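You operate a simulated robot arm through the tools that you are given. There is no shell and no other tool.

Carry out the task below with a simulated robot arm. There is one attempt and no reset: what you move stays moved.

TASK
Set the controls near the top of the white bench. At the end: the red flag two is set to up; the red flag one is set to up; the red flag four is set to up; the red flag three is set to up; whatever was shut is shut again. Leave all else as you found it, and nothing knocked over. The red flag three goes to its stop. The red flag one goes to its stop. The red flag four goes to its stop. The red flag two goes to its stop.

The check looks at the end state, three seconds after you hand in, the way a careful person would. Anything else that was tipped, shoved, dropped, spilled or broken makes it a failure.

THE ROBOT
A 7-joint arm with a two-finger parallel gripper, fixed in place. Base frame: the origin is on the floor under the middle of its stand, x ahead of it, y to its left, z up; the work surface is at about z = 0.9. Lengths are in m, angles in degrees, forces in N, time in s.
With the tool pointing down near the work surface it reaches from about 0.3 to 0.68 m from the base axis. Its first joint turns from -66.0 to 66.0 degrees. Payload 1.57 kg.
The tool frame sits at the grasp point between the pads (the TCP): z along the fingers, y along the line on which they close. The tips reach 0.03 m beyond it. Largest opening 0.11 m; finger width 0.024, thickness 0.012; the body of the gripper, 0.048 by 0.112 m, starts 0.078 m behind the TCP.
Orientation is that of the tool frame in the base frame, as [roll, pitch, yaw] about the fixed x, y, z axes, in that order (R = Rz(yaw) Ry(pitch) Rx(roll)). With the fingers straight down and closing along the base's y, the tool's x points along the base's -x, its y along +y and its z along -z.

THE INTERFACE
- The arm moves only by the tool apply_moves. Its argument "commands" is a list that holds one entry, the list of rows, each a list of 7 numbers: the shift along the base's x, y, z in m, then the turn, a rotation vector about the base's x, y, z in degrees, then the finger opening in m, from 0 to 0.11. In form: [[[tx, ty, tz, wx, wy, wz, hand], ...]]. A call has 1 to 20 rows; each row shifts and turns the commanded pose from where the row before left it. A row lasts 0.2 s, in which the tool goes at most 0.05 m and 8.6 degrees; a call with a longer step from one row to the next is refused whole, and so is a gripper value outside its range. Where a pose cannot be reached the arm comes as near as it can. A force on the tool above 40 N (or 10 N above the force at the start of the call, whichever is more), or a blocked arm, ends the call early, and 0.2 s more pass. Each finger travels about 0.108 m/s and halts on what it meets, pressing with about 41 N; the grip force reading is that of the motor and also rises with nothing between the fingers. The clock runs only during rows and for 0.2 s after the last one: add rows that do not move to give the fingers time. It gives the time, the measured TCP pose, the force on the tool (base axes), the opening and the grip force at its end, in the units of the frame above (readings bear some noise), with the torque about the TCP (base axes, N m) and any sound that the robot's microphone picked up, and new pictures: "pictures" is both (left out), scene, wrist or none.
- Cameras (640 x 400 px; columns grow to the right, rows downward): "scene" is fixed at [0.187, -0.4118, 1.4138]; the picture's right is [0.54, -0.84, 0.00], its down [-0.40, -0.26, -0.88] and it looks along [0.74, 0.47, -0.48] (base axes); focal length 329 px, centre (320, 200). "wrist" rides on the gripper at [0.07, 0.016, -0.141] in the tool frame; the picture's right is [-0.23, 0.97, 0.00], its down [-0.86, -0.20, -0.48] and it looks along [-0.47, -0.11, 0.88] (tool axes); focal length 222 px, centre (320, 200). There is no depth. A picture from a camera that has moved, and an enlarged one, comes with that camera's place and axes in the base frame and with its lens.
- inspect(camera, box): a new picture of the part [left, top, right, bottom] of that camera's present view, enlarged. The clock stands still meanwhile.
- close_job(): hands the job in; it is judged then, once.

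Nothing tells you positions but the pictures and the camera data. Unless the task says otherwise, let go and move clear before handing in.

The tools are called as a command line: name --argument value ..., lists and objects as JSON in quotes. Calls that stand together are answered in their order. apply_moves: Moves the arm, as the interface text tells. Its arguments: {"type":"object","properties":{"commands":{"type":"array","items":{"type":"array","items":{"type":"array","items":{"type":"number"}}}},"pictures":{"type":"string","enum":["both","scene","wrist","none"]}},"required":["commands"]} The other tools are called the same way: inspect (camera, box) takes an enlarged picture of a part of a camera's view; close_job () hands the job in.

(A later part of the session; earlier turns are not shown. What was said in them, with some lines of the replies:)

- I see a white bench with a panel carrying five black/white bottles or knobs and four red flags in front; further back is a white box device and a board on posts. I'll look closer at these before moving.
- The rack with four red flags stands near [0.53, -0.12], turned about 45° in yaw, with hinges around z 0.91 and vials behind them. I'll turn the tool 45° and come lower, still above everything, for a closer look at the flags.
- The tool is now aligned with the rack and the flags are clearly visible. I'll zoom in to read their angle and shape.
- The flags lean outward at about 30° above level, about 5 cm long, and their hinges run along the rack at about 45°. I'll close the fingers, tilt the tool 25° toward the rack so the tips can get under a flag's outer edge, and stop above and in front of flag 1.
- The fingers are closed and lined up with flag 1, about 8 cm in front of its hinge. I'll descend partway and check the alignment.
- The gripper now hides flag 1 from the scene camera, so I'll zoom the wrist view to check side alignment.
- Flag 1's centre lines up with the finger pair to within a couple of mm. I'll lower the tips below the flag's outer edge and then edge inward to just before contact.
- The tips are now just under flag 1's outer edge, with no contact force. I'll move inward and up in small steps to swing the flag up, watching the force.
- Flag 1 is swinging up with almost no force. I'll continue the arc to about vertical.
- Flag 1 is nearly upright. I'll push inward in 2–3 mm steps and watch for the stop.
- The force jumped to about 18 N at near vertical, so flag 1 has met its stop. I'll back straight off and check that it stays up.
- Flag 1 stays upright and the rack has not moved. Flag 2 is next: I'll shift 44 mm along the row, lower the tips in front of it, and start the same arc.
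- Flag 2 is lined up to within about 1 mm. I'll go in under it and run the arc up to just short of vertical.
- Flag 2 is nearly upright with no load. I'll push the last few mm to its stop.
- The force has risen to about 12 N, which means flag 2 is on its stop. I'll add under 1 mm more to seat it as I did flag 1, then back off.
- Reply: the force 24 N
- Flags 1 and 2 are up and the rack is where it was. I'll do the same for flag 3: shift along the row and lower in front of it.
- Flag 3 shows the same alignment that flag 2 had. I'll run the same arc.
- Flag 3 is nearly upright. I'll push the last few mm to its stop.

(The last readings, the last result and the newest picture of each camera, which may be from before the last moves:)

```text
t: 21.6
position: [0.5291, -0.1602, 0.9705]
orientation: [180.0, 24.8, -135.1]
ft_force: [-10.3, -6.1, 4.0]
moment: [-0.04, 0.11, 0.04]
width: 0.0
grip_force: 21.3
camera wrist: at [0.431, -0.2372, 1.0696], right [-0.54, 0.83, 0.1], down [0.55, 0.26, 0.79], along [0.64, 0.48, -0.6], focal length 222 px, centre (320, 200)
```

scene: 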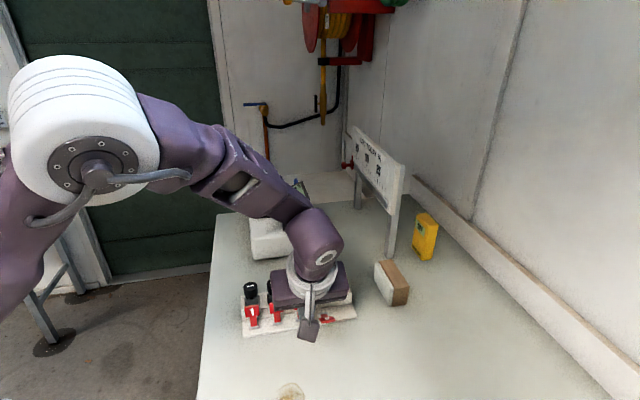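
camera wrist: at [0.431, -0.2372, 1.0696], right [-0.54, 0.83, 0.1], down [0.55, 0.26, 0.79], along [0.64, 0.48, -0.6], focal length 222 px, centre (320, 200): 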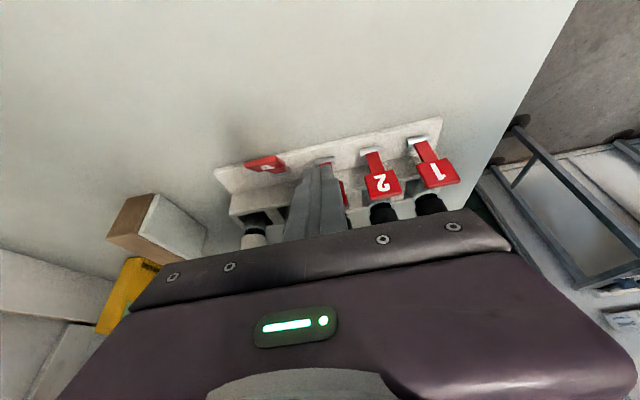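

The same rise to about 12 N shows flag 3 meeting its stop. I'll seat it with 0.5 mm more, then back off and move to flag 4.

apply_moves --commands '[[[0.0005, 0.0005, 0.0, 0, 0, 0, 0.0]]]' --pictures "none"

apply_moves --commands '[[[-0.005, -0.005, 0.0, 0, 0, 0, 0.0], [-0.012, -0.012, 0.0, 0, 0, 0, 0.0], [-0.02, -0.02, 0.01, 0, 0, 0, 0.0], [-0.01, -0.01, 0.04, 0, 0, 0, 0.0], [0, 0, 0.04, 0, 0, 0, 0.0], [0, 0, 0.0, 0, 0, 0, 0.0]]]'

inspect --camera "wrist" --box '[220, 110, 420, 235]'

inspect --camera "scene" --box '[220, 260, 360, 350]'

```text
t: 22.0
position: [0.5287, -0.1594, 0.971]
orientation: [179.8, 24.9, -135.1]
ft_force: [-17.7, -12.1, 9.9]
moment: [-0.05, 0.34, 0.09]
width: 0.0002
grip_force: 21.4
```

```text
t: 23.4
position: [0.4826, -0.2047, 1.0609]
orientation: [179.8, 25.0, -135.0]
ft_force: [0.5, -0.3, -0.2]
moment: [0.02, 0.0, 0.02]
width: 0.0
grip_force: 21.4
camera wrist: at [0.3851, -0.2818, 1.1598], right [-0.54, 0.83, 0.1], down [0.55, 0.26, 0.8], along [0.64, 0.48, -0.6], focal length 222 px, centre (320, 200)
```

scene: 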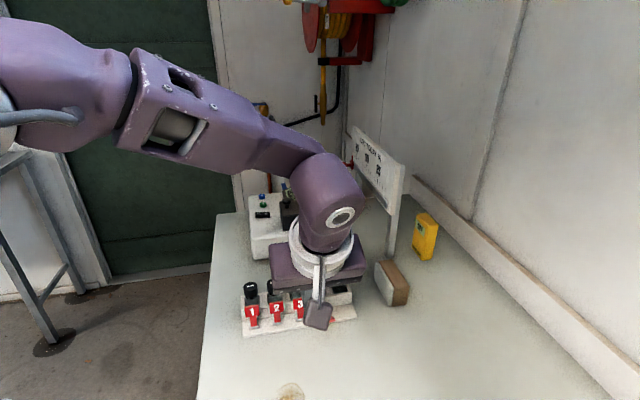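
wrist: 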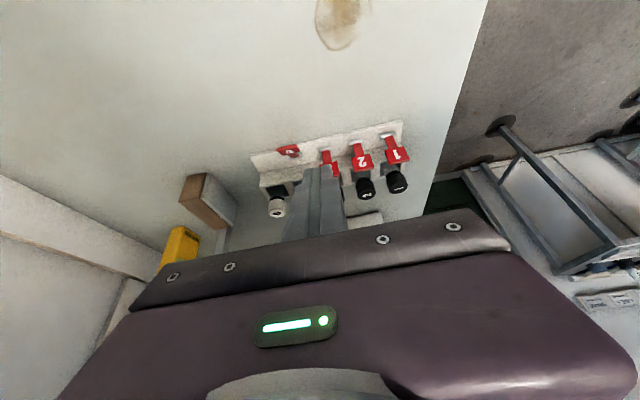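

```text
3.20 times, centred on (320, 172) of wrist
camera zoom: at [0.3851, -0.2818, 1.1598], right [-0.54, 0.83, 0.1], down [0.55, 0.26, 0.8], along [0.64, 0.48, -0.6], focal length 711 px, centre (320, 288)
```

zoom: 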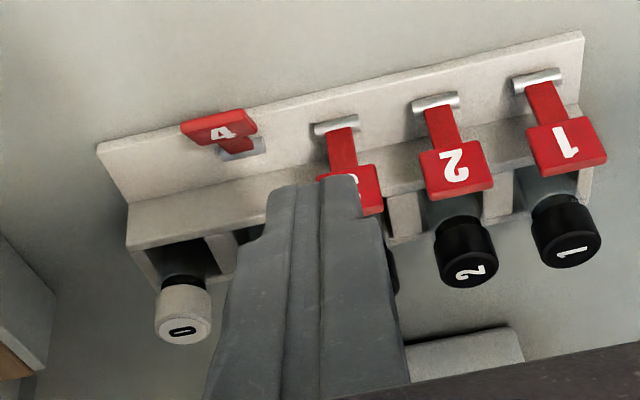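

```text
4.44 times, centred on (290, 305) of scene
camera zoom: at [0.187, -0.4118, 1.4138], right [0.54, -0.84, 0.0], down [-0.4, -0.26, -0.88], along [0.74, 0.47, -0.48], focal length 1461 px, centre (453, -267)
```

zoom: 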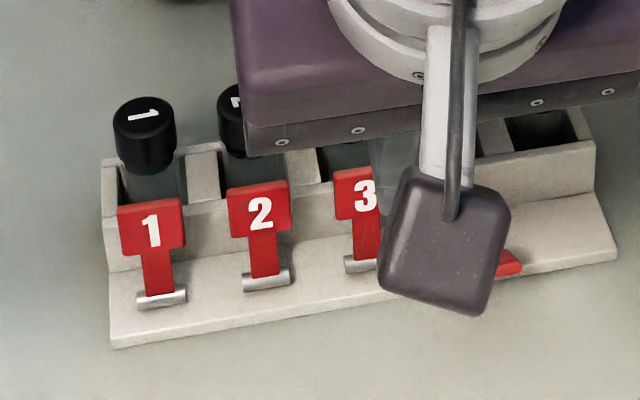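

Flags 1–3 are up. Flag 4 gets the same approach.

apply_moves --commands '[[[0.0166, -0.01465, 0.0, 0, 0, 0, 0.0], [0.0166, -0.01465, 0.0, 0, 0, 0, 0.0], [0, 0, -0.03, 0, 0, 0, 0.0], [0, 0, -0.03, 0, 0, 0, 0.0], [0, 0, -0.03, 0, 0, 0, 0.0], [0, 0, -0.026, 0, 0, 0, 0.0], [0, 0, 0, 0, 0, 0, 0.0]]]'

inspect --camera "wrist" --box '[220, 120, 420, 245]'

```text
t: 25.0
position: [0.5156, -0.235, 0.9445]
orientation: [180.0, 25.0, -135.1]
ft_force: [-1.2, -0.1, 0.7]
moment: [0.0, 0.02, -0.01]
width: 0.0
grip_force: 21.7
camera wrist: at [0.4186, -0.3111, 1.043], right [-0.54, 0.83, 0.1], down [0.55, 0.26, 0.79], along [0.64, 0.48, -0.6], focal length 222 px, centre (320, 200)
```

scene: 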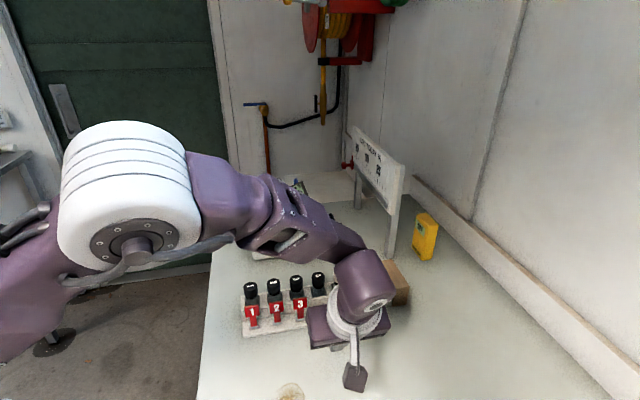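
wrist: 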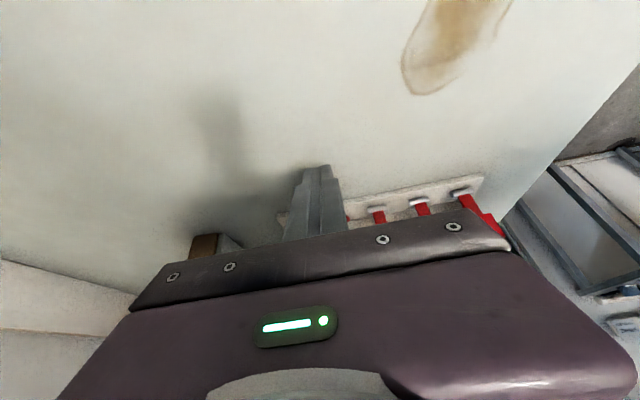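

```text
3.20 times, centred on (320, 182) of wrist
camera zoom: at [0.4186, -0.3111, 1.043], right [-0.54, 0.83, 0.1], down [0.55, 0.26, 0.79], along [0.64, 0.48, -0.6], focal length 711 px, centre (320, 256)
```

zoom: 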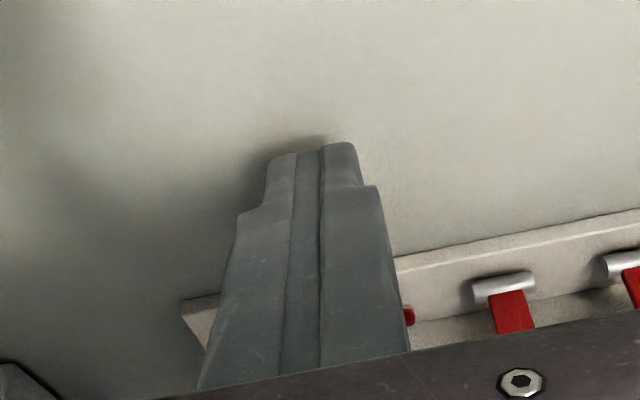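

The alignment with flag 4 matches the others. I'll run the arc.

apply_moves --commands '[[[0.006, 0.006, 0.0, 0, 0, 0, 0.0], [0.006, 0.006, 0.002, 0, 0, 0, 0.0], [0.0028, 0.0028, 0.002, 0, 0, 0, 0.0], [0.0028, 0.0028, 0.002, 0, 0, 0, 0.0], [0.0028, 0.0028, 0.003, 0, 0, 0, 0.0], [0.0028, 0.0028, 0.003, 0, 0, 0, 0.0], [0.0028, 0.0028, 0.003, 0, 0, 0, 0.0], [0.0028, 0.0028, 0.003, 0, 0, 0, 0.0], [0.0028, 0.0028, 0.003, 0, 0, 0, 0.0], [0.0028, 0.0028, 0.002, 0, 0, 0, 0.0], [0.0028, 0.0028, 0.002, 0, 0, 0, 0.0], [0.0028, 0.0028, 0.001, 0, 0, 0, 0.0]]]'

inspect --camera "wrist" --box '[220, 120, 420, 245]'

```text
t: 27.6
position: [0.5558, -0.1969, 0.9699]
orientation: [180.0, 25.1, -135.0]
ft_force: [0.1, 0.8, -1.0]
moment: [0.02, 0.01, 0.01]
width: 0.0002
grip_force: 21.4
camera wrist: at [0.4583, -0.2723, 1.0697], right [-0.54, 0.83, 0.1], down [0.55, 0.26, 0.8], along [0.64, 0.48, -0.6], focal length 222 px, centre (320, 200)
```

scene: 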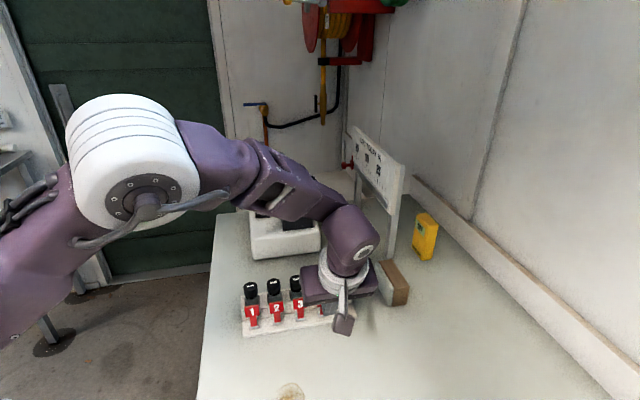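
wrist: 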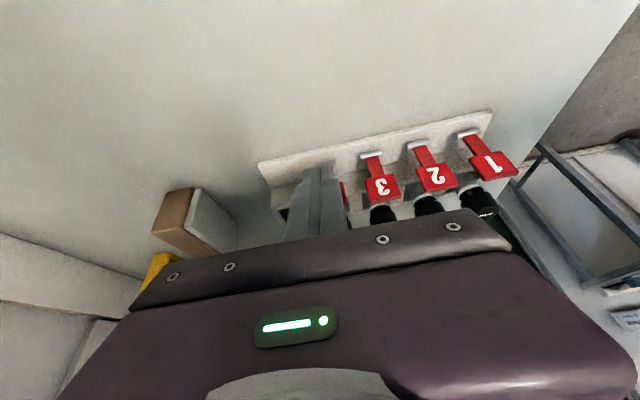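

```text
3.20 times, centred on (320, 182) of wrist
camera zoom: at [0.4583, -0.2723, 1.0697], right [-0.54, 0.83, 0.1], down [0.55, 0.26, 0.8], along [0.64, 0.48, -0.6], focal length 711 px, centre (320, 256)
```

zoom: 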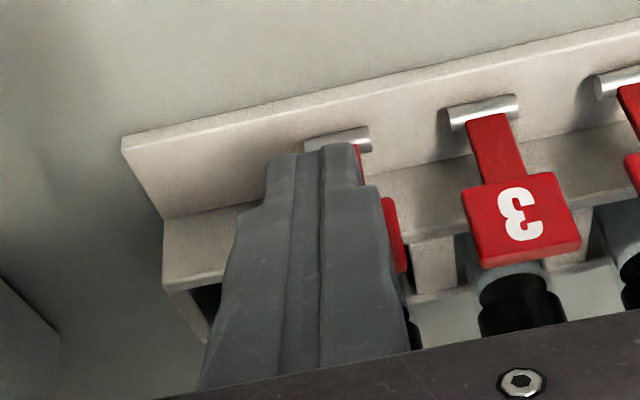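

Flag 4 is nearly upright. I'll push to its stop.

apply_moves --commands '[[[0.0018, 0.0018, 0.0, 0, 0, 0, 0.0], [0.0018, 0.0018, 0.0, 0, 0, 0, 0.0], [0.001, 0.001, 0.0, 0, 0, 0, 0.0]]]' --pictures "wrist"

```text
t: 28.4
position: [0.5602, -0.1917, 0.9714]
orientation: [179.9, 24.9, -135.0]
ft_force: [-8.3, -4.1, 3.0]
moment: [-0.05, 0.14, 0.1]
width: 0.0
grip_force: 21.5
camera wrist: at [0.4622, -0.2684, 1.0697], right [-0.54, 0.83, 0.1], down [0.55, 0.26, 0.79], along [0.64, 0.48, -0.6], focal length 222 px, centre (320, 200)
```

wrist: 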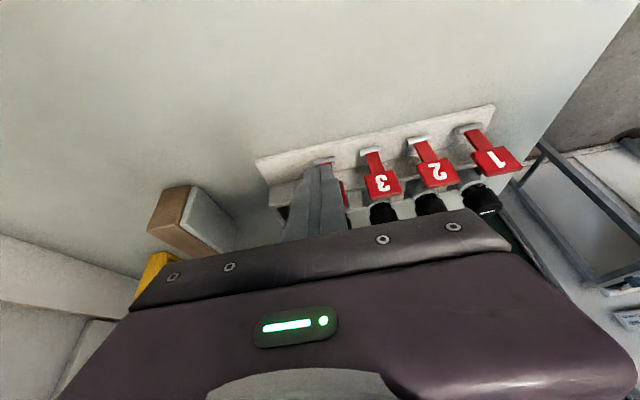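

The force of about 10 N shows flag 4 reaching its stop. I'll seat it with 0.7 mm more, then back out and rise well clear.

apply_moves --commands '[[[0.0007, 0.0007, 0.0, 0, 0, 0, 0.0]]]' --pictures "none"

apply_moves --commands '[[[-0.005, -0.005, 0.0, 0, 0, 0, 0.0], [-0.012, -0.012, 0.0, 0, 0, 0, 0.0], [-0.02, -0.02, 0.01, 0, 0, 0, 0.0], [-0.01, -0.01, 0.04, 0, 0, 0, 0.0], [-0.01, -0.01, 0.04, 0, 0, 0, 0.0], [-0.02, -0.02, 0.03, 0, 0, 0, 0.0], [-0.02, -0.02, 0.03, 0, 0, 0, 0.0], [-0.02, -0.02, 0.03, 0, 0, 0, 0.0], [0, 0, 0.0, 0, 0, 0, 0.0]]]'

inspect --camera "wrist" --box '[220, 80, 420, 205]'

inspect --camera "scene" --box '[220, 260, 360, 350]'

```text
t: 28.8
position: [0.56, -0.193, 0.9701]
orientation: [179.9, 25.0, -135.1]
ft_force: [-17.1, -11.0, 7.4]
moment: [-0.01, 0.37, 0.07]
width: 0.0
grip_force: 21.4
```

```text
t: 30.8
position: [0.4456, -0.3084, 1.1504]
orientation: [179.9, 25.0, -134.9]
ft_force: [-0.2, 0.2, 0.4]
moment: [0.0, -0.01, -0.02]
width: 0.0
grip_force: 21.4
camera wrist: at [0.3468, -0.3839, 1.2492], right [-0.54, 0.83, 0.1], down [0.55, 0.26, 0.8], along [0.64, 0.48, -0.6], focal length 222 px, centre (320, 200)
```

scene: 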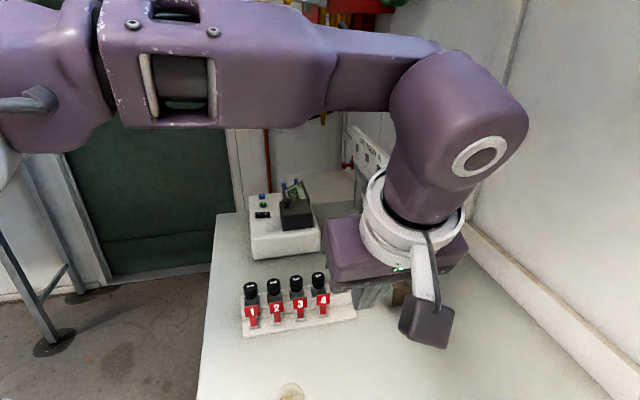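
wrist: 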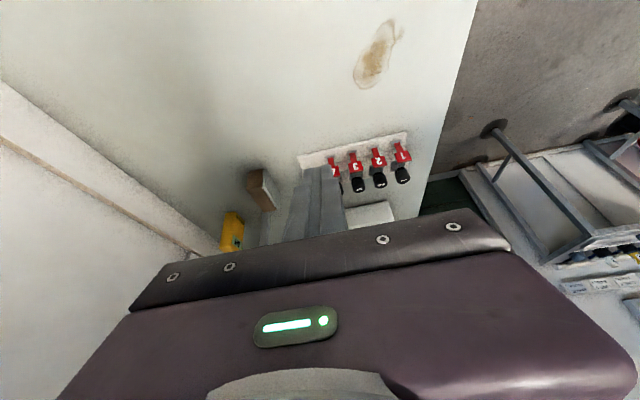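

```text
3.20 times, centred on (320, 142) of wrist
camera zoom: at [0.3468, -0.3839, 1.2492], right [-0.54, 0.83, 0.1], down [0.55, 0.26, 0.8], along [0.64, 0.48, -0.6], focal length 711 px, centre (320, 384)
```

zoom: 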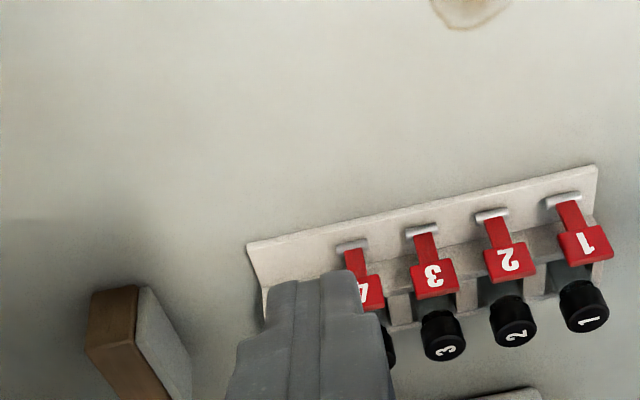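

```text
4.44 times, centred on (290, 305) of scene
camera zoom: at [0.1869, -0.4118, 1.4138], right [0.54, -0.84, 0.0], down [-0.4, -0.26, -0.88], along [0.74, 0.47, -0.48], focal length 1461 px, centre (453, -267)
```

zoom: 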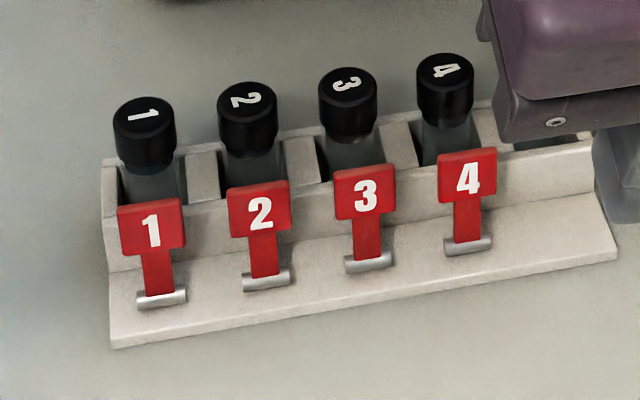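

All four flags stand upright and parallel, and the rack is at the same pixels as before. I'll raise the arm and straighten it so I can check the vials and the rest of the bench.

apply_moves --commands '[[[-0.01, -0.01, 0.03, 0, 0, 0, 0.0], [-0.01, -0.01, 0.03, -4.43, 4.41, 0, 0.0], [-0.01, -0.01, 0.03, -4.43, 4.41, 0, 0.0], [-0.01, 0.0, 0.03, -4.43, 4.41, 0, 0.0], [0, 0, 0, -4.43, 4.41, 0, 0.0], [0, 0, 0, 0, 0, 0, 0.0]]]'

inspect --camera "wrist" --box '[240, 60, 440, 185]'

inspect --camera "scene" --box '[220, 250, 380, 350]'

```text
t: 32.2
position: [0.4112, -0.3376, 1.2498]
orientation: [-179.8, 4.0, -135.0]
ft_force: [-0.7, -0.5, 0.4]
moment: [-0.01, -0.03, -0.02]
width: 0.0003
grip_force: 21.7
out of reach, approached as far as the arm can: row 4
camera wrist: at [0.3433, -0.3829, 1.3863], right [-0.53, 0.85, 0.01], down [0.72, 0.44, 0.54], along [0.45, 0.3, -0.84], focal length 222 px, centre (320, 200)
```

scene: 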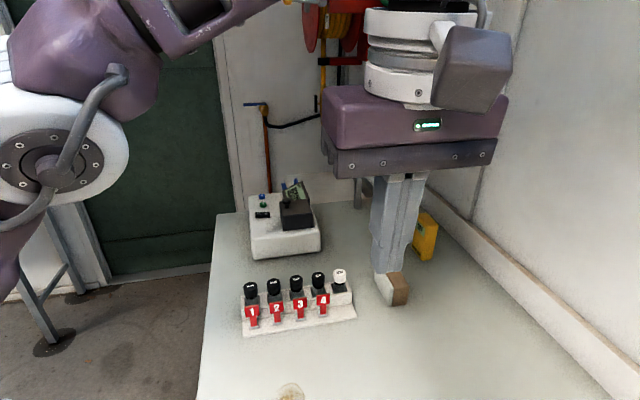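
wrist: 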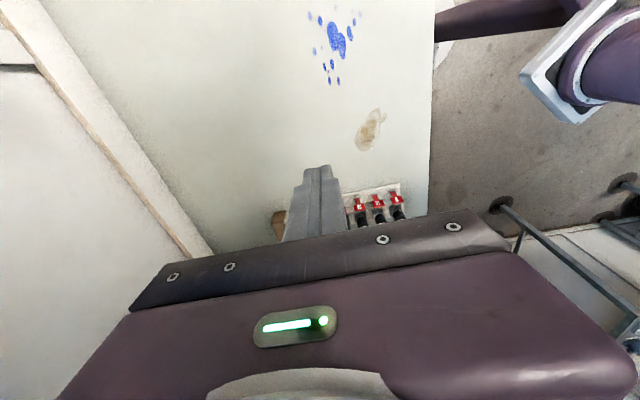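

```text
3.20 times, centred on (340, 122) of wrist
camera zoom: at [0.3433, -0.3829, 1.3863], right [-0.53, 0.85, 0.01], down [0.72, 0.44, 0.54], along [0.45, 0.3, -0.84], focal length 711 px, centre (256, 448)
```

zoom: 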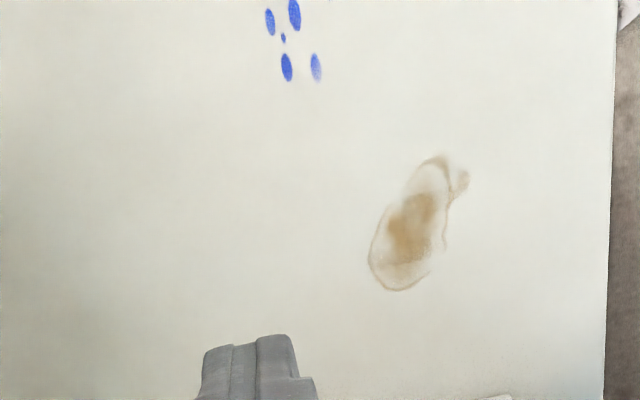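

```text
4.00 times, centred on (300, 300) of scene
camera zoom: at [0.187, -0.4118, 1.4138], right [0.54, -0.84, 0.0], down [-0.4, -0.26, -0.88], along [0.74, 0.47, -0.48], focal length 1315 px, centre (400, -200)
```

zoom: 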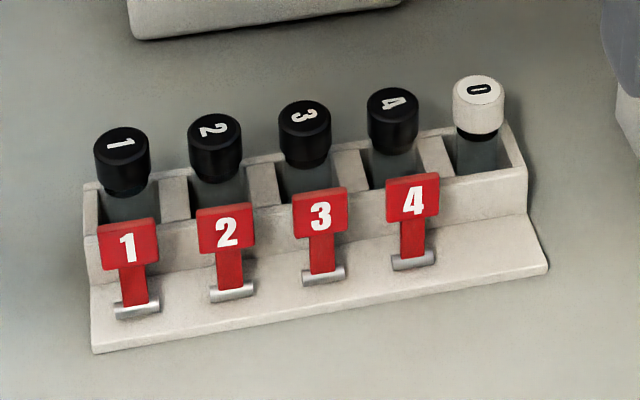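

All four red flags stand at their stops. The rack, vials and other bench items look unchanged, nothing that was shut was opened, and the arm is well clear, so I'm handing in.

close_job

```text
The job is handed in.
```

All four red flags are set to up and pushed to their stops, and I've handed the job in. On each flag the force rose sharply near upright, to about 18–24 N, which I took as the stop. In the last picture all four stand upright and parallel.

- **Rest of the bench:** The rack sits at the same place in the picture as at the start, and the vials look unchanged. I saw nothing else on the bench disturbed.
- **Shut items:** I opened nothing, so there was nothing to shut again.
- **Arm:** It is raised clear of the rack with the gripper still closed. One row of the final clearing move was out of reach, so the arm stopped as near as it could, away from everything.
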